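You operate a simulated robot arm through the tools that you are given. There is no shell and no other tool.

The job below is to be done with a simulated two-armed robot. You get a single attempt, and the scene is never put back.

## Task
Eject the grey disc from its mould and measure it in the gauge.
Fine: Switch the gauge on and close its yellow slide block on the disc; leave the lever down, the mould in its block and the other discs where they are.

It is judged by the outcome, as a careful person would: the job done as asked, and still so three seconds after it is handed in. It fails if anything else is knocked over, pushed out of place, dropped, spilled or broken.

## Robot
Two 7-joint arms with two-finger grippers on one trunk that stands fixed in place. Base frame: the origin is at the foot of the trunk, x ahead of it, y to its left, z up. Units: m, rad, N and s.
The left shoulder is at [0.06, 0.123, 0.995], the right one opposite. With the tool pointing down near the work surface each hand reaches from about 0.36 to 0.8 m from the base axis, measured 20 degrees to its own side. Payload 1.47 kg a hand.
The TCP of each hand is the grasp point between the finger pads, 0.016 m short of the fingertips. In the tool frame z runs along the fingers and y along their closing line. The gripper opens to 0.087 m; its body begins 0.055 m behind the TCP.
Orientation is that of the tool frame in the base frame, as a unit quaternion [w, x, y, z]. With the fingers straight down and closing along the base's y, the tool's x points along the base's -x, its y along +y and its z along -z.

## Interface
- The arms move only by the tool move_arm. It takes "left_rows", "right_rows" or both (then of equal length, played together; a hand with none holds still); each is a list of rows, each a list of 7 numbers: the shift along the tool's x, y, z in cm, then the turn, a rotation vector about the tool's x, y, z in degrees, then the opening, from 0 (shut) to 1 (fully open). In form: [[x, y, z, rx, ry, rz, hand], ...]. A call has 1 to 20 rows; each row shifts and turns the commanded pose from where the row before left it, along the tool's axes as they then stand. A row lasts 0.2 s, in which the tool goes at most 0.05 m and 0.15 rad; a call with a longer step from one row to the next is refused whole, and so is a gripper value outside its range. Where a pose cannot be reached the arm comes as near as it can. A force on the tool above 40 N (or 10 N above the force at the start of the call, whichever is more), or a blocked arm, ends the call early, and 0.2 s more pass. Each finger travels about 0.153 m/s and halts on what it meets, pressing with about 27 N; the grip force reading is that of the motor and also rises with nothing between the fingers. The clock runs only during rows and for 0.2 s after the last one: add rows that do not move to give the fingers time. The reply holds the time, the measured pose of the TCP, the force on the tool along the base axes, the opening and the grip force, in the units named above and with some noise, with the torque about the TCP (base axes, N m) and any sound that the robot's microphone picked up, and new pictures: "pictures" is both (left out), scene, wrist or none (wrist: the cameras of the hands that moved).
- Cameras (640 x 400 px; columns grow to the right, rows downward): "scene" is now at [0.0768, -0.0436, 1.5531]; the picture's right is [-0.54, -0.84, 0.00], its down [-0.61, 0.39, -0.69] and it looks along [0.58, -0.37, -0.72] (base axes); focal length 316 px, centre (320, 200). "left" rides on the left gripper at [0.073, -0.012, -0.09] in its tool frame; the picture's right is [0.16, 0.99, 0.00], its down [-0.72, 0.12, -0.68] and it looks along [-0.67, 0.11, 0.73] (tool axes); focal length 247 px, centre (320, 200). "right" rides on the right gripper at [0.073, 0.012, -0.09] in its tool frame; the picture's right is [-0.16, 0.99, 0.00], its down [-0.72, -0.12, -0.68] and it looks along [-0.67, -0.11, 0.73] (tool axes); focal length 247 px, centre (320, 200). There is no depth. A picture from a camera that has moved, and an enlarged one, comes with that camera's place and axes in the base frame and with its lens.
- lift_body(by): moves the trunk up (or, below 0, down) by that many m; the arms and the scene camera ride with it, the base frame stays. It gives what a move gives, with no picture.
- pan_tilt(pan, tilt): turns the head with the scene camera to pan (to the left, within 2.094 rad either way) and tilt (down, from -0.506 to 1.204), counted from straight ahead of the robot. It gives what a move gives, and a new picture of the scene camera.
- zoom(camera, box): a new picture of the part [left, top, right, bottom] of that camera's present view, enlarged. It takes no simulated time.
- job_done(): hands the job in; it is judged then, once.

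Places have to be worked out from the pictures, the camera data and where the tool is seen. Open the grippers and draw the arms clear of the work before you hand the job in, unless the task says otherwise.

The tools are called after "Emit:" by a JSON object that holds its "op" and its "data". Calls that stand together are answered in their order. move_arm: Moves the arms, as the interface text tells. Its arguments: {"type":"object","properties":{"left_rows":{"type":"array"},"right_rows":{"type":"array"},"pictures":{"type":"string","enum":["both","scene","wrist","none"]}},"required":[]} The other tools are called the same way: lift_body (by) moves the trunk up or down; pan_tilt (pan, tilt) turns the head that bears the scene camera; zoom (camera, box) takes an enlarged picture of a part of a camera's view; job_done () hands the job in.

At the start:

```text
time: 0.0
left_ee_pos: [0.4629, -0.0567, 1.1679]
left_tcp_rot: [0.0, -0.001, 1.0, 0.001]
left_contact_force: [0.3, 0.2, -0.2]
left_wrist_torque: [0.0, 0.01, -0.04]
left_opening: 0.087
left_grasp_force: 0.1
right_ee_pos: [0.2984, -0.3934, 1.2384]
right_tcp_rot: [-0.001, -0.001, 1.0, 0.001]
right_contact_force: [-0.4, -0.6, 0.1]
right_wrist_torque: [-0.01, -0.03, -0.02]
right_opening: 0.0871
right_grasp_force: 0.1
trunk travel left (down, up): [-0.15, 0.08]
head pan, tilt (commanded): [-0.569, 0.81]
```

scene: 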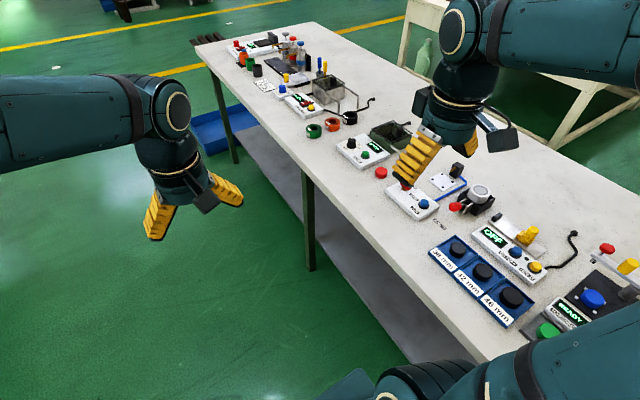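
right: 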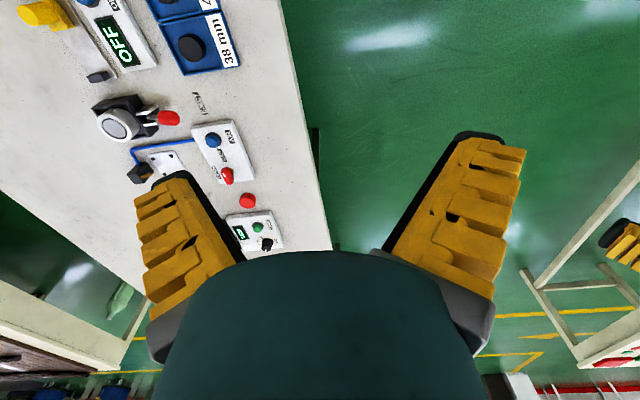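
left: 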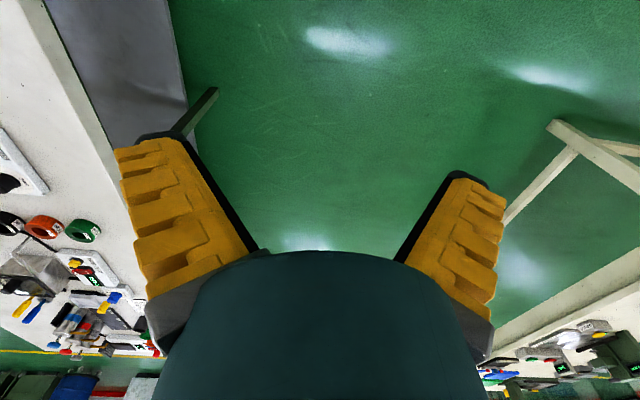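

The bench carries several stations; the mould, gauge and discs seem to be at the right part of the picture. I zoom in for detail before moving.

Emit:
{"op": "zoom", "data": {"camera": "scene", "box": [380, 150, 540, 250]}}

Emit:
{"op": "zoom", "data": {"camera": "scene", "box": [420, 210, 640, 347]}}

Emit:
{"op": "zoom", "data": {"camera": "scene", "box": [200, 20, 420, 157]}}

```text
4.00 times, centred on (460, 200) of scene
camera zoom: at [0.0768, -0.0436, 1.5531], right [-0.54, -0.84, 0.0], down [-0.61, 0.39, -0.69], along [0.58, -0.37, -0.72], focal length 1263 px, centre (-240, 200)
```

zoom: 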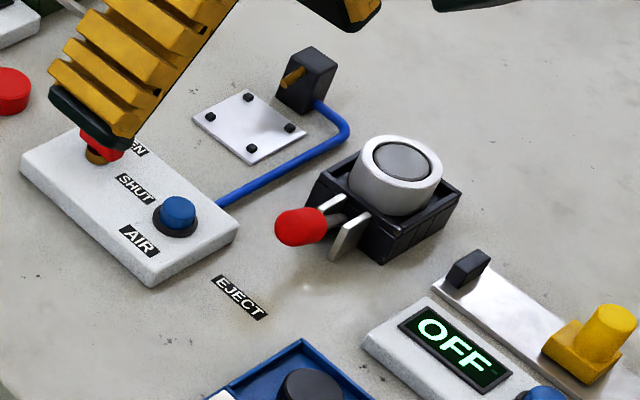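

```text
2.91 times, centred on (530, 278) of scene
camera zoom: at [0.0768, -0.0436, 1.5531], right [-0.54, -0.84, 0.0], down [-0.61, 0.39, -0.69], along [0.58, -0.37, -0.72], focal length 919 px, centre (-291, -28)
```

zoom: 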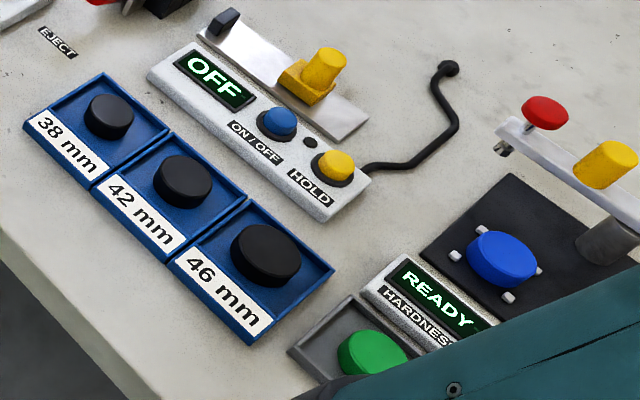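

```text
2.91 times, centred on (310, 88) of scene
camera zoom: at [0.0768, -0.0436, 1.5531], right [-0.54, -0.84, 0.0], down [-0.61, 0.39, -0.69], along [0.58, -0.37, -0.72], focal length 919 px, centre (349, 524)
```

zoom: 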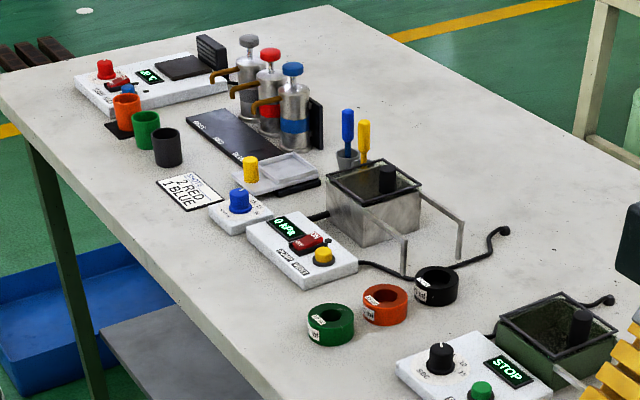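

The grey ring mould with its red lever sits near (0.39,-0.82), the gauge near (0.25,-0.76), and the bench top at about z 0.84. I turn the head toward them for a better view.

Emit:
{"op": "pan_tilt", "data": {"pan": -1.15, "tilt": 0.75}}

```text
time: 1.0
left_ee_pos: [0.4611, -0.0561, 1.1687]
left_tcp_rot: [0.0, 0.0, 1.0, 0.0]
left_contact_force: [-0.5, -0.6, -0.2]
left_wrist_torque: [0.05, -0.02, -0.01]
left_opening: 0.0867
left_grasp_force: 0.1
right_ee_pos: [0.2986, -0.3936, 1.2397]
right_tcp_rot: [-0.001, -0.001, 1.0, 0.0]
right_contact_force: [0.1, -0.3, -0.8]
right_wrist_torque: [-0.02, 0.0, -0.02]
right_opening: 0.087
right_grasp_force: 0.1
trunk travel left (down, up): [-0.15, 0.08]
head pan, tilt (commanded): [-1.15, 0.75]
camera scene: at [0.0432, -0.076, 1.558], right [-0.91, -0.41, 0.0], down [-0.28, 0.62, -0.73], along [0.3, -0.67, -0.68], focal length 316 px, centre (320, 200)
```

scene: 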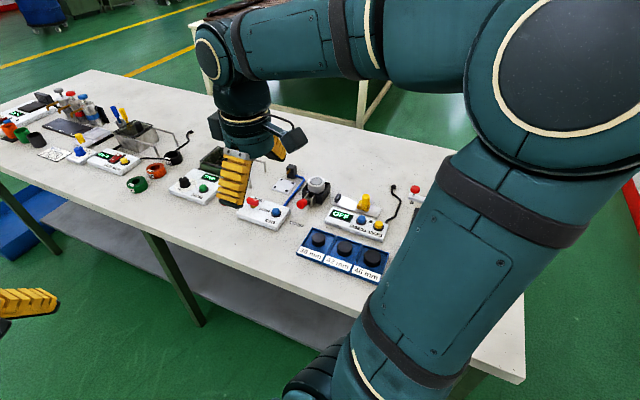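

Emit:
{"op": "zoom", "data": {"camera": "scene", "box": [230, 150, 430, 275]}}

Emit:
{"op": "zoom", "data": {"camera": "right", "box": [0, 0, 280, 175]}}

Emit:
{"op": "zoom", "data": {"camera": "scene", "box": [270, 160, 350, 210]}}

Emit:
{"op": "zoom", "data": {"camera": "scene", "box": [320, 180, 400, 230]}}

```text
3.20 times, centred on (330, 212) of scene
camera zoom: at [0.0432, -0.076, 1.558], right [-0.91, -0.41, 0.0], down [-0.28, 0.62, -0.73], along [0.3, -0.67, -0.68], focal length 1011 px, centre (288, 160)
```

zoom: 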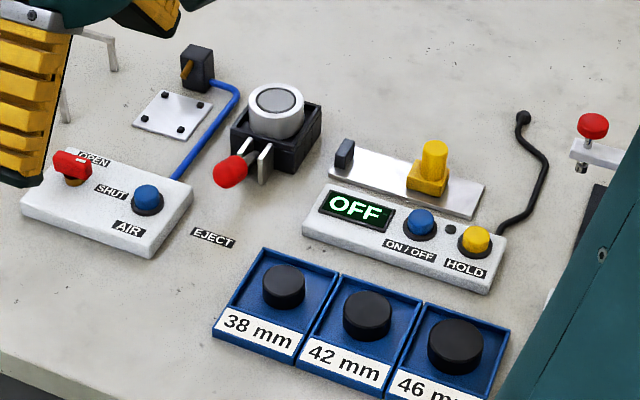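

```text
2.29 times, centred on (140, 88) of right
camera zoom: at [0.2259, -0.3826, 1.3273], right [0.16, 0.99, 0.0], down [0.72, -0.12, 0.68], along [0.67, -0.11, -0.73], focal length 564 px, centre (731, 457)
```

zoom: 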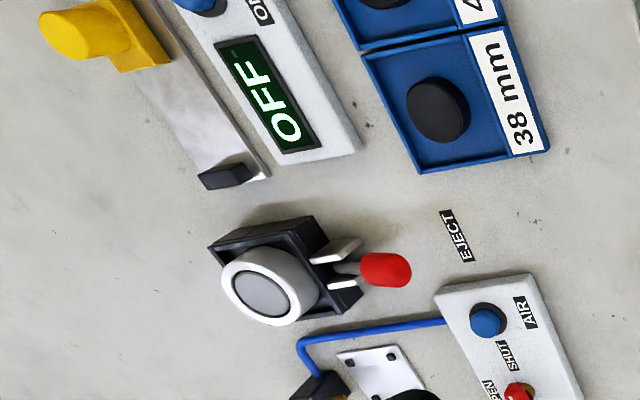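

```text
8.00 times, centred on (310, 185) of scene
camera zoom: at [0.0432, -0.076, 1.558], right [-0.91, -0.41, 0.0], down [-0.28, 0.62, -0.73], along [0.3, -0.67, -0.68], focal length 2526 px, centre (400, 320)
```

zoom: 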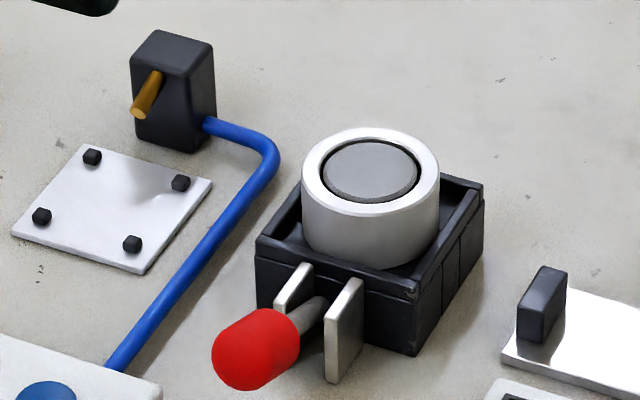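

```text
8.00 times, centred on (360, 205) of scene
camera zoom: at [0.0432, -0.076, 1.558], right [-0.91, -0.41, 0.0], down [-0.28, 0.62, -0.73], along [0.3, -0.67, -0.68], focal length 2526 px, centre (0, 160)
```

zoom: 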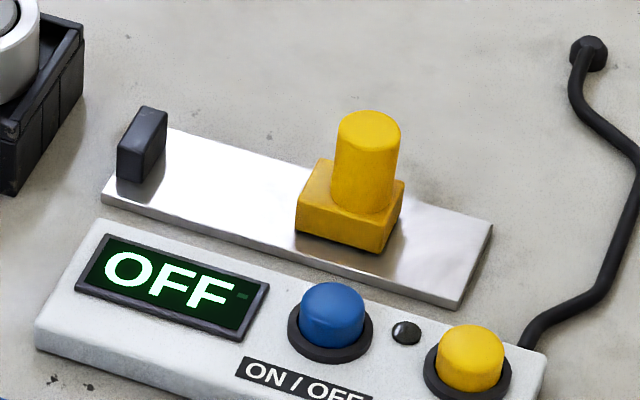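

The mould ring (about 58 mm across) sits in the black block with the red eject lever facing the robot, and the gauge rail runs along x with anvil at +x and yellow slide at -x. I bring the right hand over the area, still high, to look with the wrist camera.

Emit:
{"op": "move_arm", "data": {"right_rows": [[0.25, -2.6, 0.8, 0, 0, 0, 1], [0.25, -2.6, 0.8, 0, 0, 0, 1], [0.25, -2.6, 0.8, 0, 0, 0, 1], [0.25, -2.6, 0.8, 0, 0, 0, 1], [0.25, -2.6, 0.8, 0, 0, 0, 1], [0.25, -2.6, 0.8, 0, 0, 0, 1], [0.25, -2.6, 0.8, 0, 0, 0, 1], [0.25, -2.6, 0.8, 0, 0, 0, 1], [0, 0, 0, 0, 0, 7.5, 1], [0, 0, 0, 0, 0, 7.5, 1], [0, 0, 0, 0, 0, 7.5, 1], [0, 0, 0, 0, 0, 7.5, 1], [0, 0, 0, 0, 0, 7.5, 1], [0, 0, 0, 0, 0, 7.5, 1], [0, 0, 0, 0, 0, 7.5, 1], [0, 0, 0, 0, 0, 7.5, 1]]}}

```text
time: 4.4
left_ee_pos: [0.4618, -0.0556, 1.1685]
left_tcp_rot: [0.0, 0.001, 1.0, 0.0]
left_contact_force: [0.7, 0.1, 0.0]
left_wrist_torque: [0.01, -0.01, 0.05]
left_opening: 0.0869
left_grasp_force: 0.1
right_ee_pos: [0.2794, -0.6012, 1.1738]
right_tcp_rot: [0.0, 0.501, 0.865, 0.0]
right_contact_force: [0.8, 0.5, 0.4]
right_wrist_torque: [-0.02, 0.03, 0.01]
right_opening: 0.087
right_grasp_force: 0.1
trunk travel left (down, up): [-0.15, 0.08]
head pan, tilt (commanded): [-1.15, 0.75]
camera scene: at [0.0432, -0.0761, 1.558], right [-0.91, -0.41, 0.0], down [-0.28, 0.62, -0.73], along [0.3, -0.67, -0.68], focal length 316 px, centre (320, 200)
camera right: at [0.2525, -0.5335, 1.2632], right [0.93, 0.36, 0.0], down [0.26, -0.69, 0.68], along [0.24, -0.64, -0.73], focal length 247 px, centre (320, 200)
```

scene: 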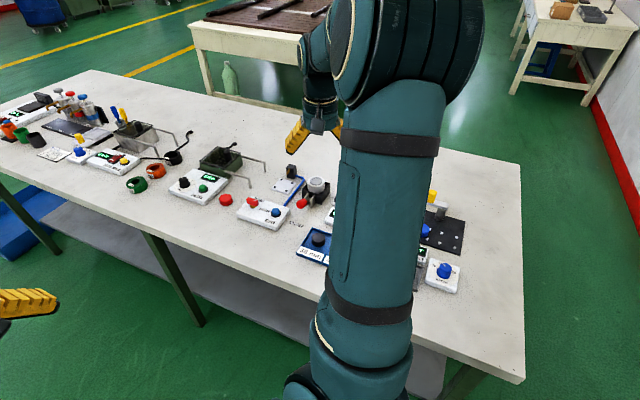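
right: 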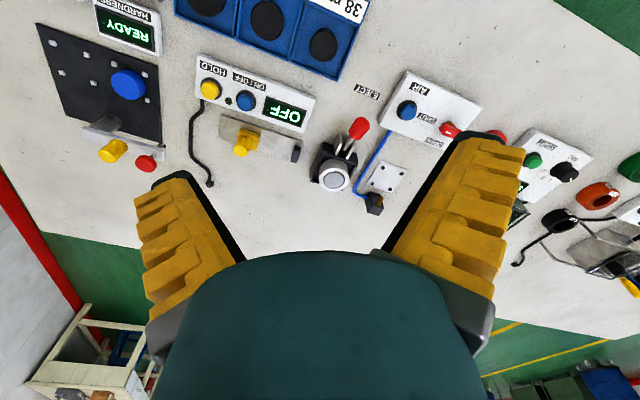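

The wrist camera now has a clear top view of gauge, mould and air box. I enlarge it to fix positions.

Emit:
{"op": "zoom", "data": {"camera": "right", "box": [270, 80, 430, 220]}}

Emit:
{"op": "zoom", "data": {"camera": "right", "box": [180, 40, 340, 180]}}

```text
2.86 times, centred on (350, 150) of right
camera zoom: at [0.2525, -0.5335, 1.2632], right [0.93, 0.36, 0.0], down [0.26, -0.69, 0.68], along [0.24, -0.64, -0.73], focal length 706 px, centre (234, 343)
```

zoom: 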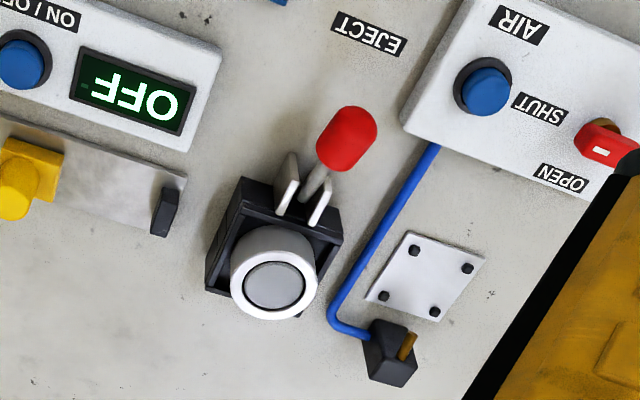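

```text
2.86 times, centred on (260, 110) of right
camera zoom: at [0.2525, -0.5335, 1.2632], right [0.93, 0.36, 0.0], down [0.26, -0.69, 0.68], along [0.24, -0.64, -0.73], focal length 706 px, centre (491, 457)
```

zoom: 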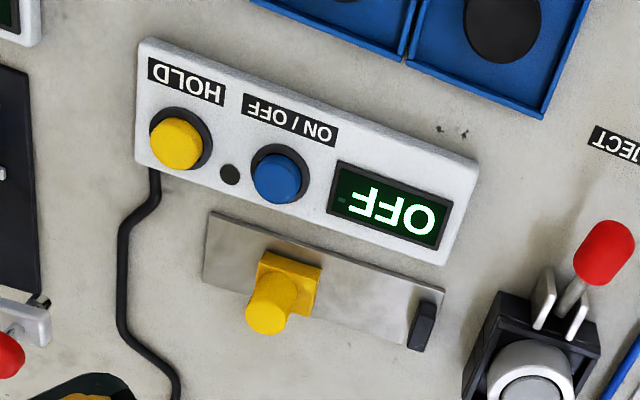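

Triangulating: table top z≈0.855, ring top centre ≈(0.370,-0.776,0.920), red handle ≈(0.373,-0.680,0.904) tilted up ~17°, gauge rail along x from 0.16 to 0.305 at y≈-0.779, anvil face x≈0.292, slide face x≈0.223, knob ≈(0.206,-0.771). I raise the trunk for more reach at that distance.

Emit:
{"op": "lift_body", "data": {"by": 0.07}}

```text
time: 5.5
left_ee_pos: [0.4615, -0.0562, 1.2382]
left_tcp_rot: [-0.001, 0.0, 1.0, -0.001]
left_contact_force: [-0.6, -0.2, 0.6]
left_wrist_torque: [-0.01, 0.0, -0.04]
left_opening: 0.087
left_grasp_force: 0.1
right_ee_pos: [0.277, -0.6013, 1.2444]
right_tcp_rot: [-0.001, 0.5, 0.866, 0.0]
right_contact_force: [0.1, 0.4, 0.1]
right_wrist_torque: [0.03, 0.0, -0.02]
right_opening: 0.0869
right_grasp_force: 0.1
trunk travel left (down, up): [-0.22, 0.01]
head pan, tilt (commanded): [-1.15, 0.75]
```

The trunk is up 7 cm. I turn the hand back to closing along y, shut the fingers and come to about 10 cm over the red handle.

Emit:
{"op": "move_arm", "data": {"right_rows": [[0, 0, 0, 0, 0, -7.5, 1], [0, 0, 0, 0, 0, -7.5, 0.8], [0, 0, 0, 0, 0, -7.5, 0.6], [0, 0, 0, 0, 0, -7.5, 0.4], [0, 0, 0, 0, 0, -7.5, 0.2], [0, 0, 0, 0, 0, -7.5, 0], [0, 0, 0, 0, 0, -7.5, 0], [0, 0, 0, 0, 0, -7.5, 0], [-1.19, -0.89, 2.8, 0, 0, 0, 0], [-1.19, -0.89, 2.8, 0, 0, 0, 0], [-1.19, -0.89, 2.8, 0, 0, 0, 0], [-1.19, -0.89, 2.8, 0, 0, 0, 0], [-1.19, -0.89, 2.8, 0, 0, 0, 0], [-1.19, -0.89, 2.8, 0, 0, 0, 0], [-1.19, -0.89, 2.8, 0, 0, 0, 0], [-1.19, -0.89, 2.8, 0, 0, 0, 0]]}}

```text
time: 8.9
left_ee_pos: [0.4619, -0.0566, 1.2374]
left_tcp_rot: [0.0, -0.001, 1.0, 0.0]
left_contact_force: [0.1, 0.1, -0.6]
left_wrist_torque: [-0.01, 0.02, 0.04]
left_opening: 0.0868
left_grasp_force: 0.0
right_ee_pos: [0.3729, -0.6736, 1.0176]
right_tcp_rot: [0.0, 0.001, 1.0, 0.0]
right_contact_force: [1.5, -0.8, 0.5]
right_wrist_torque: [0.02, -0.01, 0.02]
right_opening: 0.0003
right_grasp_force: 26.6
trunk travel left (down, up): [-0.22, 0.01]
head pan, tilt (commanded): [-1.15, 0.75]
camera scene: at [0.0439, -0.077, 1.6279], right [-0.91, -0.41, 0.0], down [-0.28, 0.62, -0.73], along [0.3, -0.67, -0.68], focal length 316 px, centre (320, 200)
camera right: at [0.302, -0.663, 1.1077], right [0.16, 0.99, 0.0], down [0.72, -0.12, 0.68], along [0.67, -0.11, -0.73], focal length 247 px, centre (320, 200)
```

scene: 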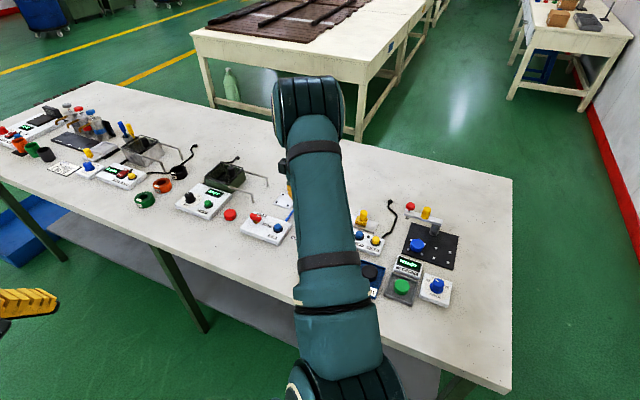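
right: 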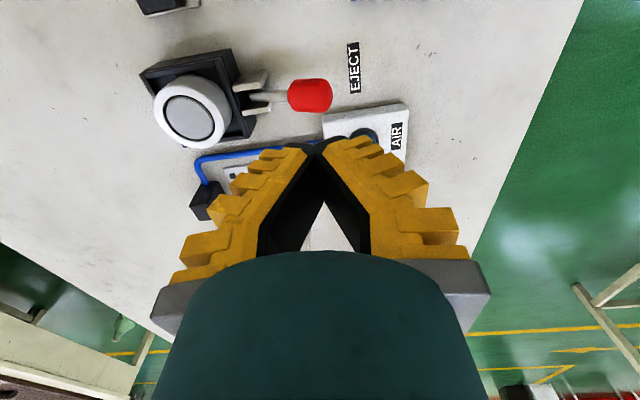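

The wrist camera sees the mould and red handle ahead of the closed tips. I enlarge for a precise check of the handle position.

Emit:
{"op": "zoom", "data": {"camera": "right", "box": [130, 30, 370, 180]}}

```text
2.67 times, centred on (250, 105) of right
camera zoom: at [0.302, -0.663, 1.1077], right [0.16, 0.99, 0.0], down [0.72, -0.12, 0.68], along [0.67, -0.11, -0.73], focal length 659 px, centre (507, 453)
```

zoom: 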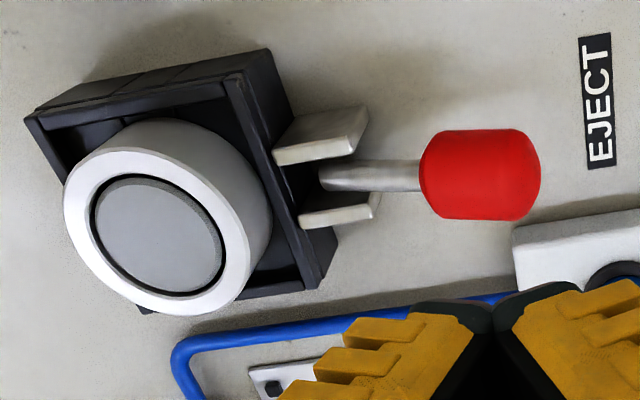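

The handle spans y −0.700…−0.665 at x≈0.373, top at about z 0.918; the tips (z≈1.00) are right over it. I go down and start to press in small steps.

Emit:
{"op": "move_arm", "data": {"right_rows": [[0, 0, 1.9, 0, 0, 0, 0], [0, 0, 1.9, 0, 0, 0, 0], [0, 0, 1.9, 0, 0, 0, 0], [0, 0, 1.4, 0, 0, 0, 0], [0, 0, 0.4, 0, 0, 0, 0], [0, 0, 0.4, 0, 0, 0, 0], [0, 0, 0.4, 0, 0, 0, 0], [0, 0, 0.4, 0, 0, 0, 0]]}}

```text
time: 10.7
left_ee_pos: [0.4617, -0.0565, 1.2384]
left_tcp_rot: [0.0, -0.001, 1.0, 0.0]
left_contact_force: [-0.7, -0.3, -0.5]
left_wrist_torque: [-0.01, 0.01, -0.05]
left_opening: 0.087
left_grasp_force: 0.0
right_ee_pos: [0.3732, -0.6723, 0.9334]
right_tcp_rot: [-0.001, 0.0, 1.0, -0.001]
right_contact_force: [0.5, -0.3, -0.2]
right_wrist_torque: [0.0, -0.03, 0.0]
right_opening: 0.0
right_grasp_force: 27.5
trunk travel left (down, up): [-0.22, 0.01]
head pan, tilt (commanded): [-1.15, 0.75]
camera scene: at [0.0432, -0.0763, 1.628], right [-0.91, -0.41, 0.0], down [-0.28, 0.62, -0.73], along [0.3, -0.67, -0.68], focal length 316 px, centre (320, 200)
camera right: at [0.3006, -0.6622, 1.0219], right [0.16, 0.99, 0.0], down [0.72, -0.12, 0.68], along [0.67, -0.11, -0.73], focal length 247 px, centre (320, 200)
```

scene: 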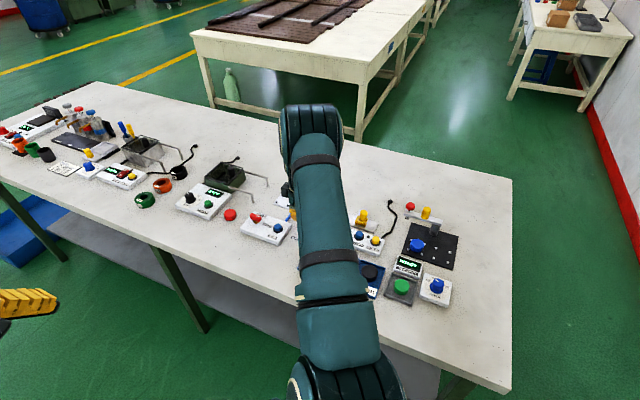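
right: 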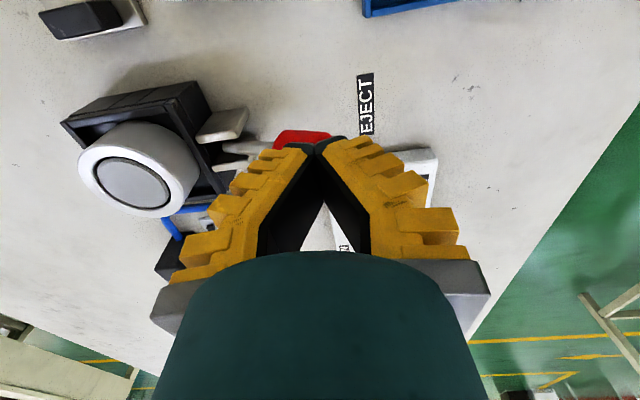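

Tips are at z≈0.917, no contact yet. I check closely where the tips sit relative to the handle.

Emit:
{"op": "zoom", "data": {"camera": "right", "box": [200, 90, 400, 215]}}

```text
3.20 times, centred on (300, 152) of right
camera zoom: at [0.3006, -0.6622, 1.0219], right [0.16, 0.99, 0.0], down [0.72, -0.12, 0.68], along [0.67, -0.11, -0.73], focal length 790 px, centre (384, 352)
```

zoom: 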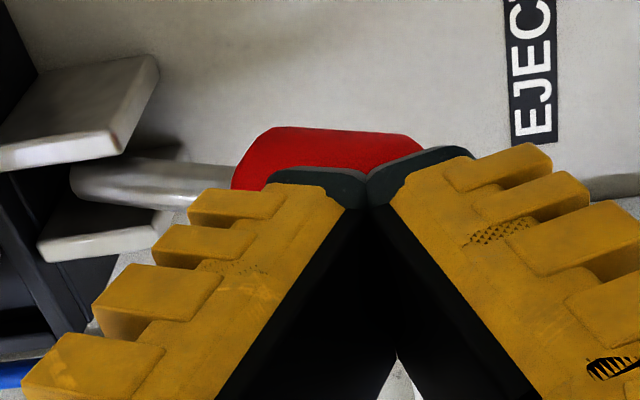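

The tips are over the outer half of the handle. I shift 3 mm inward and keep pressing down slowly.

Emit:
{"op": "move_arm", "data": {"right_rows": [[0, -0.3, 0.2, 0, 0, 0, 0], [0, 0, 0.3, 0, 0, 0, 0], [0, 0, 0.3, 0, 0, 0, 0], [0, 0, 0.3, 0, 0, 0, 0], [0, 0, 0.3, 0, 0, 0, 0], [0, 0, 0.3, 0, 0, 0, 0]], "pictures": "wrist"}}

```text
time: 12.1
left_ee_pos: [0.4613, -0.0562, 1.2363]
left_tcp_rot: [0.0, 0.0, 1.0, -0.001]
left_contact_force: [-0.8, -0.7, 0.1]
left_wrist_torque: [-0.01, 0.0, 0.04]
left_opening: 0.0871
left_grasp_force: 0.1
right_ee_pos: [0.3734, -0.676, 0.9155]
right_tcp_rot: [0.0, -0.001, 1.0, -0.001]
right_contact_force: [0.8, 0.2, 1.1]
right_wrist_torque: [0.0, -0.02, -0.01]
right_opening: 0.0
right_grasp_force: 26.8
trunk travel left (down, up): [-0.22, 0.01]
head pan, tilt (commanded): [-1.15, 0.75]
camera right: at [0.3006, -0.6653, 1.005], right [0.16, 0.99, 0.0], down [0.72, -0.12, 0.68], along [0.67, -0.11, -0.73], focal length 247 px, centre (320, 200)
```

right: 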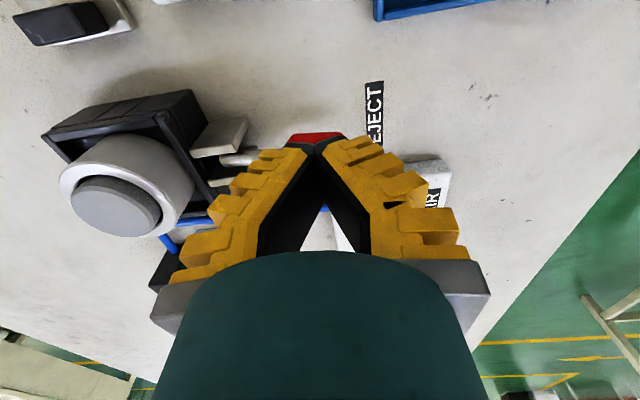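

The disc is coming up out of the ring as the lever goes down, with almost no force. I press further.

Emit:
{"op": "move_arm", "data": {"right_rows": [[0, 0, 0.3, 0, 0, 0, 0], [0, 0, 0.3, 0, 0, 0, 0], [0, 0, 0.3, 0, 0, 0, 0], [0, 0, 0.3, 0, 0, 0, 0], [0, 0, 0.3, 0, 0, 0, 0]], "pictures": "wrist"}}

```text
time: 13.3
left_ee_pos: [0.4603, -0.0557, 1.2381]
left_tcp_rot: [0.0, 0.0, 1.0, -0.001]
left_contact_force: [-0.1, -0.2, 0.0]
left_wrist_torque: [0.0, 0.03, 0.0]
left_opening: 0.087
left_grasp_force: 0.0
right_ee_pos: [0.3742, -0.6751, 0.9012]
right_tcp_rot: [0.0, 0.0, 1.0, -0.001]
right_contact_force: [0.7, 0.5, 3.9]
right_wrist_torque: [-0.03, -0.02, -0.02]
right_opening: 0.0
right_grasp_force: 26.9
trunk travel left (down, up): [-0.22, 0.01]
head pan, tilt (commanded): [-1.15, 0.75]
camera right: at [0.301, -0.6649, 0.9909], right [0.16, 0.99, 0.0], down [0.72, -0.12, 0.68], along [0.67, -0.11, -0.73], focal length 247 px, centre (320, 200)
```

right: 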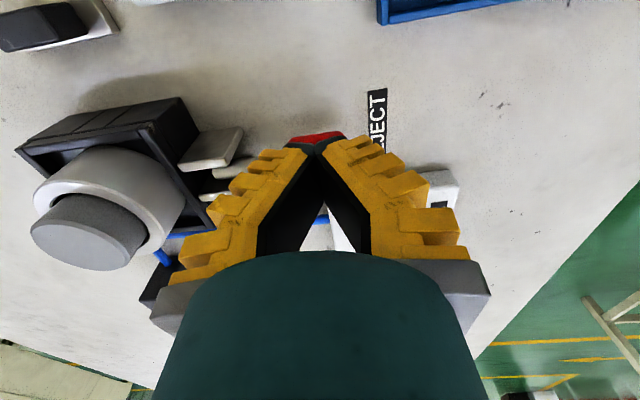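

The disc now stands well proud of the ring; force has risen to about 4 N. I press a little more to find the end stop.

Emit:
{"op": "move_arm", "data": {"right_rows": [[0, 0, 0.2, 0, 0, 0, 0], [0, 0, 0.2, 0, 0, 0, 0], [0, 0, 0.2, 0, 0, 0, 0], [0, 0, 0.2, 0, 0, 0, 0]], "pictures": "wrist"}}

```text
time: 14.4
left_ee_pos: [0.4599, -0.0559, 1.2394]
left_tcp_rot: [0.001, 0.0, 1.0, -0.001]
left_contact_force: [0.1, -0.2, -0.3]
left_wrist_torque: [0.0, 0.01, 0.01]
left_opening: 0.0874
left_grasp_force: 0.0
right_ee_pos: [0.3752, -0.6761, 0.9003]
right_tcp_rot: [0.004, 0.0, 1.0, -0.005]
right_contact_force: [-4.6, 7.3, 21.0]
right_wrist_torque: [-0.03, 0.12, -0.01]
right_opening: 0.0058
right_grasp_force: 28.2
trunk travel left (down, up): [-0.22, 0.01]
head pan, tilt (commanded): [-1.15, 0.75]
stopped in row 4 (right hand): the force on the tool passed its limit at 42 N (the readings are from after the stop); the commanded pose is now the measured one
camera right: at [0.3018, -0.6656, 0.9881], right [0.16, 0.99, -0.01], down [0.72, -0.11, 0.69], along [0.68, -0.11, -0.73], focal length 247 px, centre (320, 200)
```

right: 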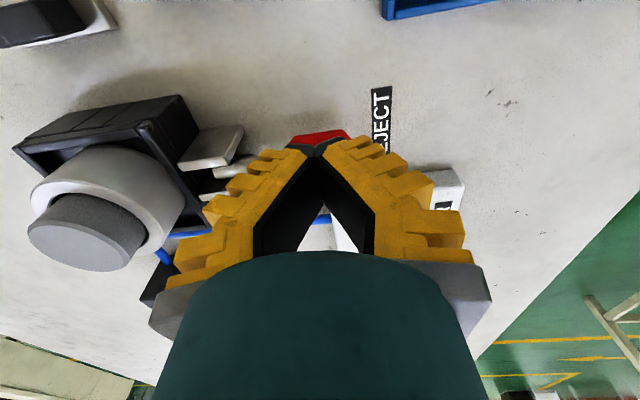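

The lever hit its stop at about z 0.885 (42 N). I draw the hand up slowly and see whether the lever stays down.

Emit:
{"op": "move_arm", "data": {"right_rows": [[0, 0, -0.3, 0, 0, 0, 0], [0, 0, -0.4, 0, 0, 0, 0], [0, 0, -0.8, 0, 0, 0, 0], [0, 0, -1.5, 0, 0, 0, 0], [0, 0, -2.5, 0, 0, 0, 0], [0, 0, -3, 0, 0, 0, 0], [0, 0, -3, 0, 0, 0, 0], [0, 0, 0, 0, 0, 0, 0]], "pictures": "wrist"}}

```text
time: 16.2
left_ee_pos: [0.4617, -0.0565, 1.2379]
left_tcp_rot: [0.001, -0.001, 1.0, 0.0]
left_contact_force: [-0.7, 0.0, -0.8]
left_wrist_torque: [-0.01, -0.04, 0.01]
left_opening: 0.0869
left_grasp_force: 0.1
right_ee_pos: [0.375, -0.6782, 1.0113]
right_tcp_rot: [0.002, 0.0, 1.0, -0.004]
right_contact_force: [0.2, -0.8, 0.6]
right_wrist_torque: [0.03, 0.03, 0.04]
right_opening: 0.0
right_grasp_force: 28.3
trunk travel left (down, up): [-0.22, 0.01]
head pan, tilt (commanded): [-1.15, 0.75]
camera right: at [0.302, -0.6669, 1.1], right [0.16, 0.99, 0.0], down [0.72, -0.11, 0.68], along [0.68, -0.11, -0.73], focal length 247 px, centre (320, 200)
```

right: 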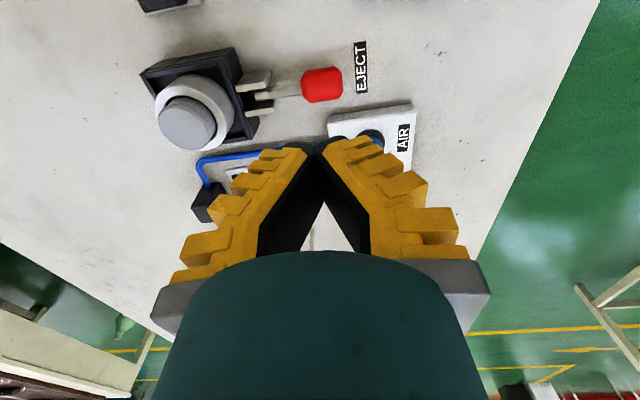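

Emit:
{"op": "zoom", "data": {"camera": "right", "box": [130, 30, 370, 180]}}

```text
2.67 times, centred on (250, 105) of right
camera zoom: at [0.302, -0.6669, 1.1], right [0.16, 0.99, 0.0], down [0.72, -0.11, 0.68], along [0.68, -0.11, -0.73], focal length 659 px, centre (507, 453)
```

zoom: 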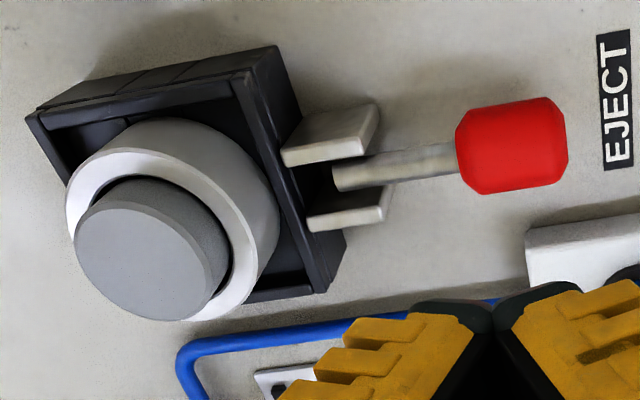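

The lever stays down and the disc stands about 15 mm out of the ring. I straighten the hand, open it, and move over the disc, staying well above it.

Emit:
{"op": "move_arm", "data": {"right_rows": [[0.1, 0, -1.0, -0.46, 0.23, 0, 0.2], [0.1, 0, -0.9, 0, 0, 0, 0.5], [0.1, -2, 0, 0, 0, 0, 0.8], [0.1, -2, 0, 0, 0, 0, 1], [0.1, -2, 0, 0, 0, 0, 1], [0, -2, 0, 0, 0, 0, 1], [0, -1.9, 0, 0, 0, 0, 1], [0, 0, 0, 0, 0, 0, 1]]}}

```text
time: 18.0
left_ee_pos: [0.4621, -0.0569, 1.2377]
left_tcp_rot: [0.001, 0.0, 1.0, 0.001]
left_contact_force: [-0.8, 0.2, 0.5]
left_wrist_torque: [-0.02, 0.04, -0.01]
left_opening: 0.0869
left_grasp_force: 0.0
right_ee_pos: [0.3699, -0.7752, 1.0314]
right_tcp_rot: [0.002, 0.0, 1.0, 0.001]
right_contact_force: [0.4, 0.5, -0.2]
right_wrist_torque: [-0.01, -0.03, 0.02]
right_opening: 0.0869
right_grasp_force: 0.1
trunk travel left (down, up): [-0.22, 0.01]
head pan, tilt (commanded): [-1.15, 0.75]
camera scene: at [0.043, -0.0755, 1.6281], right [-0.91, -0.41, 0.0], down [-0.28, 0.62, -0.73], along [0.3, -0.67, -0.68], focal length 316 px, centre (320, 200)
camera right: at [0.2977, -0.765, 1.1197], right [0.16, 0.99, 0.0], down [0.72, -0.12, 0.68], along [0.67, -0.11, -0.73], focal length 247 px, centre (320, 200)
```

scene: 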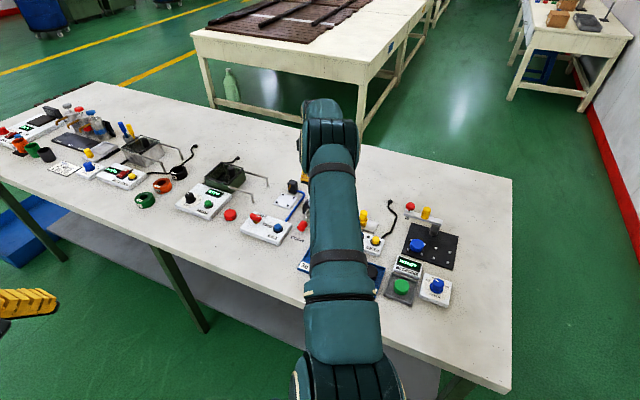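
right: 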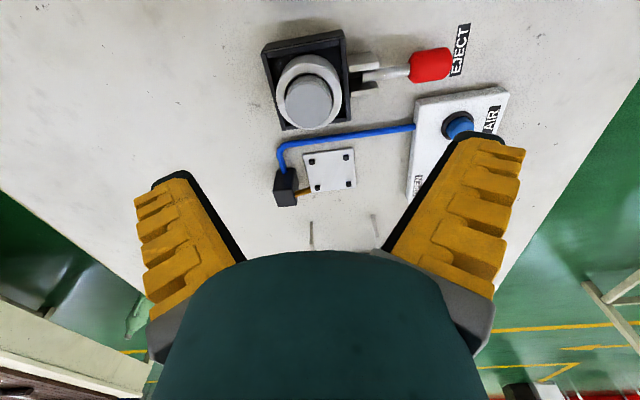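

Emit:
{"op": "zoom", "data": {"camera": "right", "box": [240, 20, 400, 140]}}

Emit:
{"op": "zoom", "data": {"camera": "right", "box": [260, 40, 360, 140]}}

```text
3.33 times, centred on (320, 80) of right
camera zoom: at [0.2977, -0.765, 1.1197], right [0.16, 0.99, 0.0], down [0.72, -0.12, 0.68], along [0.67, -0.11, -0.73], focal length 823 px, centre (320, 600)
```

zoom: 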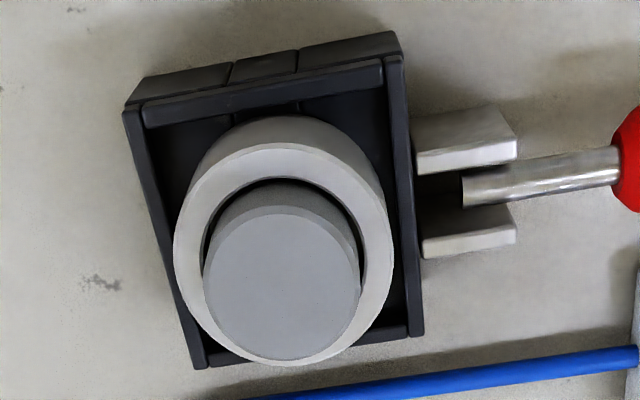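

```text
4.00 times, centred on (310, 90) of right
camera zoom: at [0.2977, -0.765, 1.1197], right [0.16, 0.99, 0.0], down [0.72, -0.12, 0.68], along [0.67, -0.11, -0.73], focal length 988 px, centre (360, 640)
```

zoom: 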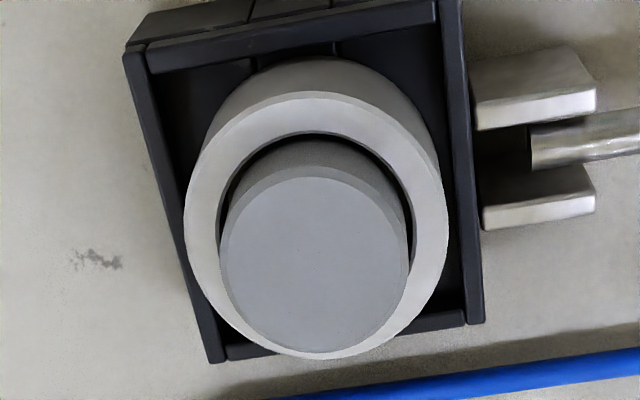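

Combining four views, the ring top is at about (0.373,-0.785,0.910) and the disc top at z≈0.924, diameter ≈38 mm. I centre the open hand over it and descend part way, then check.

Emit:
{"op": "move_arm", "data": {"right_rows": [[-0.1, -0.5, 1.0, 0, 0, 0, 1], [-0.15, -0.5, 1.5, 0, 0, 0, 1], [0, 0, 1.5, 0, 0, 0, 1], [0, 0, 1.5, 0, 0, 0, 1], [0, 0, 1.5, 0, 0, 0, 1], [0, 0, 0, 0, 0, 0, 1]], "pictures": "wrist"}}

```text
time: 19.4
left_ee_pos: [0.4609, -0.0564, 1.2385]
left_tcp_rot: [0.0, 0.0, 1.0, 0.0]
left_contact_force: [-0.1, -0.6, 0.6]
left_wrist_torque: [0.0, 0.02, 0.0]
left_opening: 0.087
left_grasp_force: 0.0
right_ee_pos: [0.372, -0.7848, 0.9599]
right_tcp_rot: [0.0, -0.001, 1.0, 0.002]
right_contact_force: [0.0, 0.7, 0.7]
right_wrist_torque: [0.01, -0.01, -0.01]
right_opening: 0.0868
right_grasp_force: 0.1
trunk travel left (down, up): [-0.22, 0.01]
head pan, tilt (commanded): [-1.15, 0.75]
camera right: at [0.2999, -0.7747, 1.0488], right [0.16, 0.99, 0.0], down [0.72, -0.12, 0.68], along [0.67, -0.11, -0.73], focal length 247 px, centre (320, 200)
```

right: 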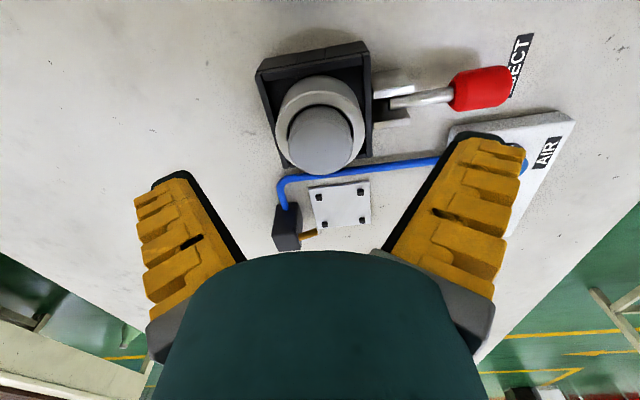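

Laterally the disc is now right between the fingers. I enlarge to check the fore-aft offset and height.

Emit:
{"op": "zoom", "data": {"camera": "right", "box": [240, 60, 400, 180]}}

```text
3.33 times, centred on (320, 120) of right
camera zoom: at [0.2999, -0.7747, 1.0488], right [0.16, 0.99, 0.0], down [0.72, -0.12, 0.68], along [0.67, -0.11, -0.73], focal length 823 px, centre (320, 467)
```

zoom: 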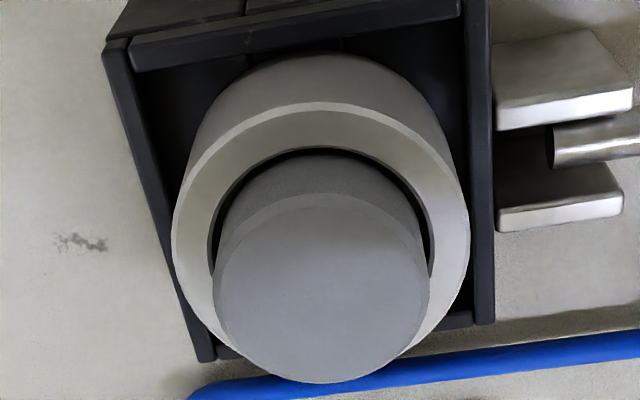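

The disc top is at z≈0.923 centred on the hand. I descend 2.9 cm so the fingertips sit just above the ring top, without closing yet.

Emit:
{"op": "move_arm", "data": {"right_rows": [[0, -0.1, 1.0, 0, 0, 0, 1], [0, 0, 1.0, 0, 0, 0, 1], [0, 0, 0.6, 0, 0, 0, 1], [0, 0, 0.3, 0, 0, 0, 1], [0, 0, 0, 0, 0, 0, 1]], "pictures": "wrist"}}

```text
time: 20.6
left_ee_pos: [0.4615, -0.0573, 1.239]
left_tcp_rot: [0.0, 0.001, 1.0, 0.0]
left_contact_force: [0.1, -0.8, -0.3]
left_wrist_torque: [0.0, 0.01, 0.0]
left_opening: 0.0871
left_grasp_force: 0.1
right_ee_pos: [0.3716, -0.7857, 0.931]
right_tcp_rot: [0.001, 0.0, 1.0, 0.001]
right_contact_force: [-0.7, -0.4, -0.3]
right_wrist_torque: [0.01, -0.02, 0.01]
right_opening: 0.0871
right_grasp_force: 0.1
trunk travel left (down, up): [-0.22, 0.01]
head pan, tilt (commanded): [-1.15, 0.75]
camera right: at [0.3001, -0.7762, 1.0199], right [0.16, 0.99, 0.0], down [0.72, -0.12, 0.68], along [0.67, -0.11, -0.73], focal length 247 px, centre (320, 200)
```

right: 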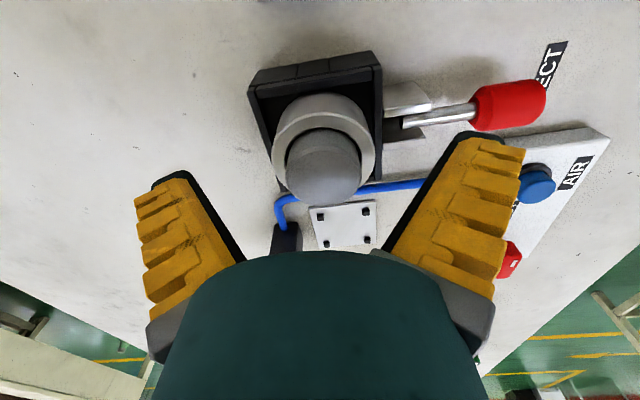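

Position matches (tips at z≈0.915, disc centred). I close the fingers gently on the disc.

Emit:
{"op": "move_arm", "data": {"right_rows": [[0, 0, 0, 0, 0, 0, 0.8], [0, 0, 0, 0, 0, 0, 0.65], [0, 0, 0, 0, 0, 0, 0.55], [0, 0, 0, 0, 0, 0, 0.48], [0, 0, 0, 0, 0, 0, 0.42], [0, 0, 0, 0, 0, 0, 0.3], [0, 0, 0, 0, 0, 0, 0.2], [0, 0, 0, 0, 0, 0, 0.2]], "pictures": "wrist"}}

```text
time: 22.4
left_ee_pos: [0.462, -0.0572, 1.2386]
left_tcp_rot: [0.0, -0.001, 1.0, 0.0]
left_contact_force: [0.2, -0.4, -0.1]
left_wrist_torque: [0.02, -0.01, 0.01]
left_opening: 0.0869
left_grasp_force: 0.1
right_ee_pos: [0.3734, -0.7867, 0.9324]
right_tcp_rot: [0.001, 0.0, 1.0, 0.001]
right_contact_force: [0.4, -0.4, 2.0]
right_wrist_torque: [0.02, -0.04, -0.01]
right_opening: 0.0272
right_grasp_force: 27.1
trunk travel left (down, up): [-0.22, 0.01]
head pan, tilt (commanded): [-1.15, 0.75]
camera right: at [0.3002, -0.7761, 1.0202], right [0.16, 0.99, 0.0], down [0.72, -0.12, 0.68], along [0.67, -0.11, -0.73], focal length 247 px, centre (320, 200)
```

right: 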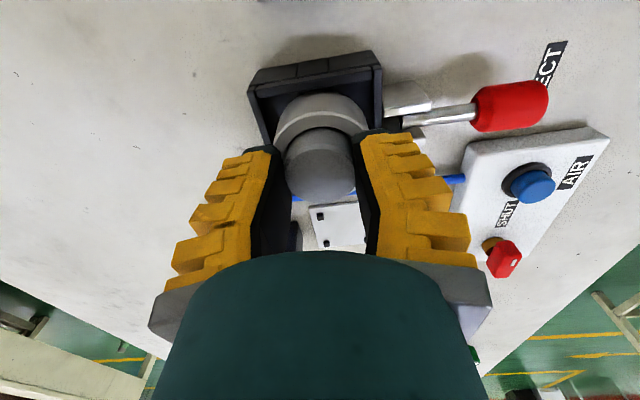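

The fingers stopped at a 27 mm opening, less than the 38 mm I expected. I look closer before lifting.

Emit:
{"op": "zoom", "data": {"camera": "right", "box": [220, 80, 420, 220]}}

```text
2.86 times, centred on (320, 150) of right
camera zoom: at [0.3002, -0.7761, 1.0202], right [0.16, 0.99, 0.0], down [0.72, -0.12, 0.68], along [0.67, -0.11, -0.73], focal length 706 px, centre (320, 343)
```

zoom: 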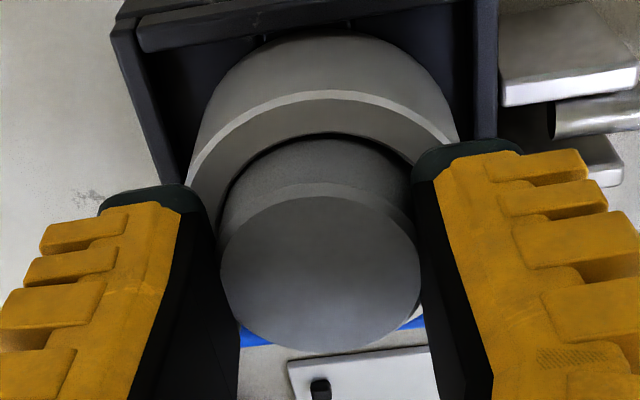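

The fingers pivot, so the reading understates the tip gap; the picture shows both pads on the disc at its widest. I lift slowly and check that only the disc comes up.

Emit:
{"op": "move_arm", "data": {"right_rows": [[0, 0, 0, 0, 0, 0, 0], [0, 0, -0.2, 0, 0, 0, 0], [0, 0, -0.3, 0, 0, 0, 0], [0, 0, -0.5, 0, 0, 0, 0], [0, 0, -0.5, 0, 0, 0, 0], [0, 0, -0.5, 0, 0, 0, 0]], "pictures": "wrist"}}

```text
time: 23.8
left_ee_pos: [0.4612, -0.0571, 1.2379]
left_tcp_rot: [0.0, 0.0, 1.0, 0.0]
left_contact_force: [0.1, -0.4, 0.4]
left_wrist_torque: [-0.01, 0.01, 0.03]
left_opening: 0.0868
left_grasp_force: 0.0
right_ee_pos: [0.3732, -0.7869, 0.952]
right_tcp_rot: [0.002, 0.0, 1.0, 0.002]
right_contact_force: [0.3, 0.6, -0.4]
right_wrist_torque: [-0.02, -0.01, 0.03]
right_opening: 0.0257
right_grasp_force: 27.3
trunk travel left (down, up): [-0.22, 0.01]
head pan, tilt (commanded): [-1.15, 0.75]
camera right: at [0.2998, -0.7765, 1.0406], right [0.16, 0.99, 0.0], down [0.72, -0.12, 0.68], along [0.67, -0.11, -0.73], focal length 247 px, centre (320, 200)
```

right: 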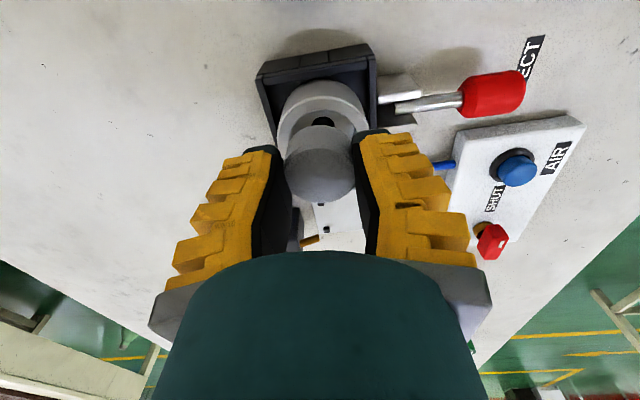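

The disc comes up with the hand and the ring stays in its block. I look closely at the grip.

Emit:
{"op": "zoom", "data": {"camera": "right", "box": [220, 70, 420, 210]}}

```text
2.86 times, centred on (320, 140) of right
camera zoom: at [0.2998, -0.7765, 1.0406], right [0.16, 0.99, 0.0], down [0.72, -0.12, 0.68], along [0.67, -0.11, -0.73], focal length 706 px, centre (320, 371)
```

zoom: 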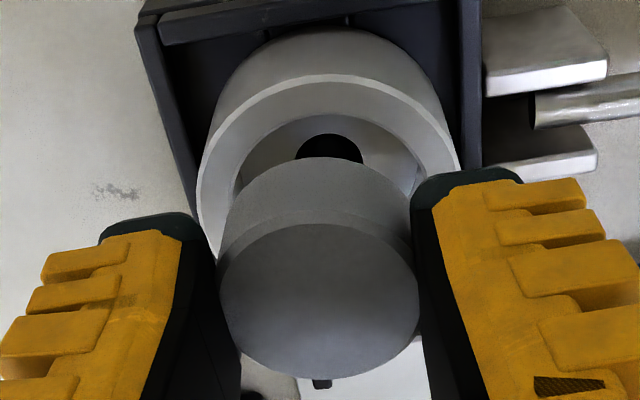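

The disc (about 38 mm across, ~22 mm thick) is firmly held, its lower part hanging below the fingertips. I lift it clear and carry it over the gauge gap to look down at rail, anvil and slide.

Emit:
{"op": "move_arm", "data": {"right_rows": [[0, 0, -1.5, 0, 0, 0, 0], [0, 0, -2, 0, 0, 0, 0], [0, 0, -1.5, 0, 0, 0, 0], [1.5, 0, 0, 0, 0, 0, 0], [2, 0.1, 0, 0, 0, 0, 0], [2, 0.1, 0, 0, 0, 0, 0], [2, 0.1, 0, 0, 0, 0, 0], [2, 0.1, 0, 0, 0, 0, 0], [1, 0, 0, 0, 0, 0, 0], [0, 0, 0, 0, 0, 0, 0]]}}

```text
time: 26.0
left_ee_pos: [0.4613, -0.0582, 1.2378]
left_tcp_rot: [0.0, 0.0, 1.0, 0.0]
left_contact_force: [-0.1, 0.3, 0.0]
left_wrist_torque: [0.01, 0.01, -0.01]
left_opening: 0.087
left_grasp_force: 0.0
right_ee_pos: [0.2675, -0.7819, 1.0023]
right_tcp_rot: [0.001, 0.0, 1.0, 0.001]
right_contact_force: [0.0, -0.2, -0.7]
right_wrist_torque: [-0.04, 0.0, 0.04]
right_opening: 0.0256
right_grasp_force: 26.3
trunk travel left (down, up): [-0.22, 0.01]
head pan, tilt (commanded): [-1.15, 0.75]
camera scene: at [0.0431, -0.076, 1.628], right [-0.91, -0.41, 0.0], down [-0.28, 0.62, -0.73], along [0.3, -0.67, -0.68], focal length 316 px, centre (320, 200)
camera right: at [0.1943, -0.7723, 1.0902], right [0.16, 0.99, 0.0], down [0.72, -0.12, 0.68], along [0.67, -0.11, -0.73], focal length 247 px, centre (320, 200)
```

scene: 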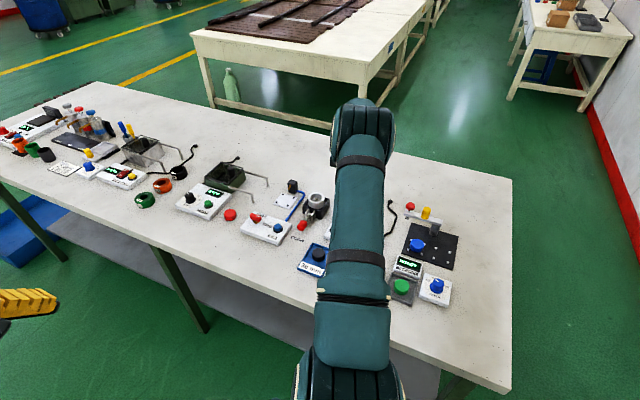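
right: 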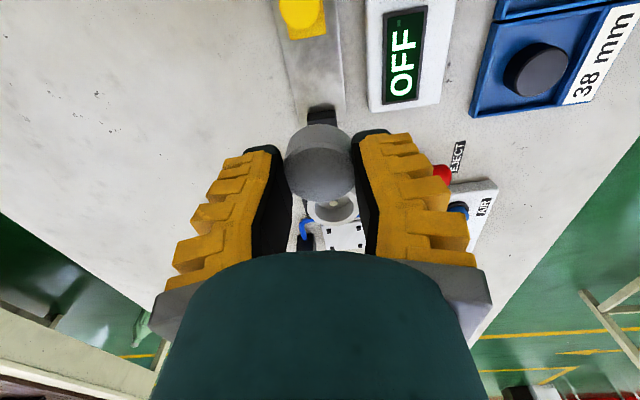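

The wrist view shows the disc above the rail with the anvil behind it and the slide at the top. I enlarge to measure alignment.

Emit:
{"op": "zoom", "data": {"camera": "right", "box": [240, 0, 480, 150]}}

Emit:
{"op": "zoom", "data": {"camera": "right", "box": [260, 80, 380, 220]}}

```text
2.67 times, centred on (360, 75) of right
camera zoom: at [0.1943, -0.7723, 1.0902], right [0.16, 0.99, 0.0], down [0.72, -0.12, 0.68], along [0.67, -0.11, -0.73], focal length 659 px, centre (213, 533)
```

zoom: 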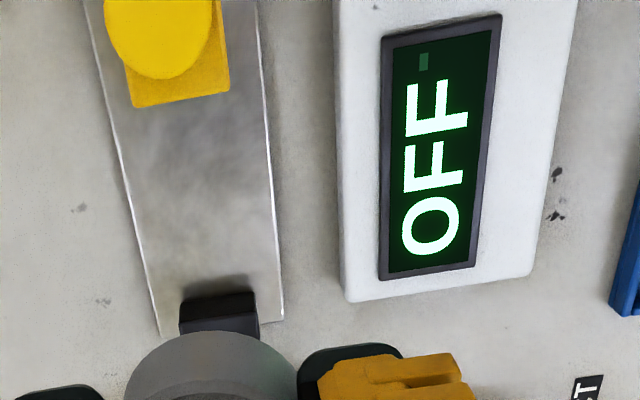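

```text
2.86 times, centred on (320, 150) of right
camera zoom: at [0.1943, -0.7723, 1.0902], right [0.16, 0.99, 0.0], down [0.72, -0.12, 0.68], along [0.67, -0.11, -0.73], focal length 706 px, centre (320, 343)
```

zoom: 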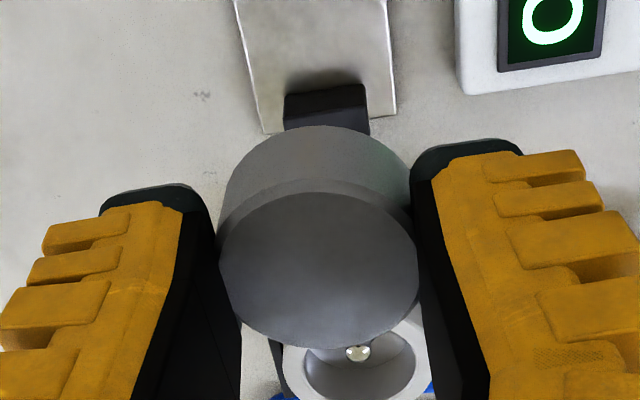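

Rail centre is at y≈-0.786, anvil face x≈0.291, slide face x≈0.228; the disc hangs with a slight (~4°) tilt and its centre a few mm ahead of the TCP. I move to x 0.259, y -0.786 and lower part way, then check clearances again.

Emit:
{"op": "move_arm", "data": {"right_rows": [[0.45, -0.2, 0, 0, 0, 0, 0], [0.4, -0.2, 1.0, 0, 0, 0, 0], [0, 0, 2.0, 0, 0, 0, 0], [0, 0, 2.0, 0, 0, 0, 0], [0, 0, 2.0, 0, 0, 0, 0], [0, 0, 0.5, 0, 0, 0, 0], [0, 0, 0, 0, 0, 0, 0]], "pictures": "wrist"}}

```text
time: 27.6
left_ee_pos: [0.4622, -0.0576, 1.2381]
left_tcp_rot: [0.0, 0.0, 1.0, 0.0]
left_contact_force: [0.1, 0.0, 0.4]
left_wrist_torque: [-0.04, -0.03, -0.04]
left_opening: 0.0871
left_grasp_force: 0.1
right_ee_pos: [0.2594, -0.7865, 0.9255]
right_tcp_rot: [0.001, 0.0, 1.0, 0.001]
right_contact_force: [-0.3, 0.0, 0.0]
right_wrist_torque: [-0.04, 0.01, 0.01]
right_opening: 0.0255
right_grasp_force: 26.8
trunk travel left (down, up): [-0.22, 0.01]
head pan, tilt (commanded): [-1.15, 0.75]
camera right: at [0.1867, -0.7762, 1.0145], right [0.16, 0.99, 0.0], down [0.72, -0.12, 0.68], along [0.67, -0.11, -0.73], focal length 247 px, centre (320, 200)
```

right: 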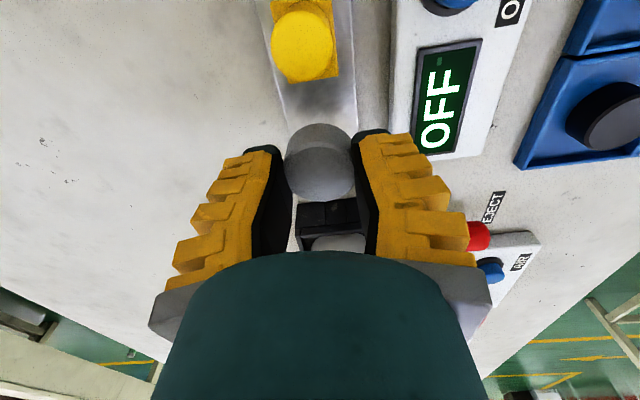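

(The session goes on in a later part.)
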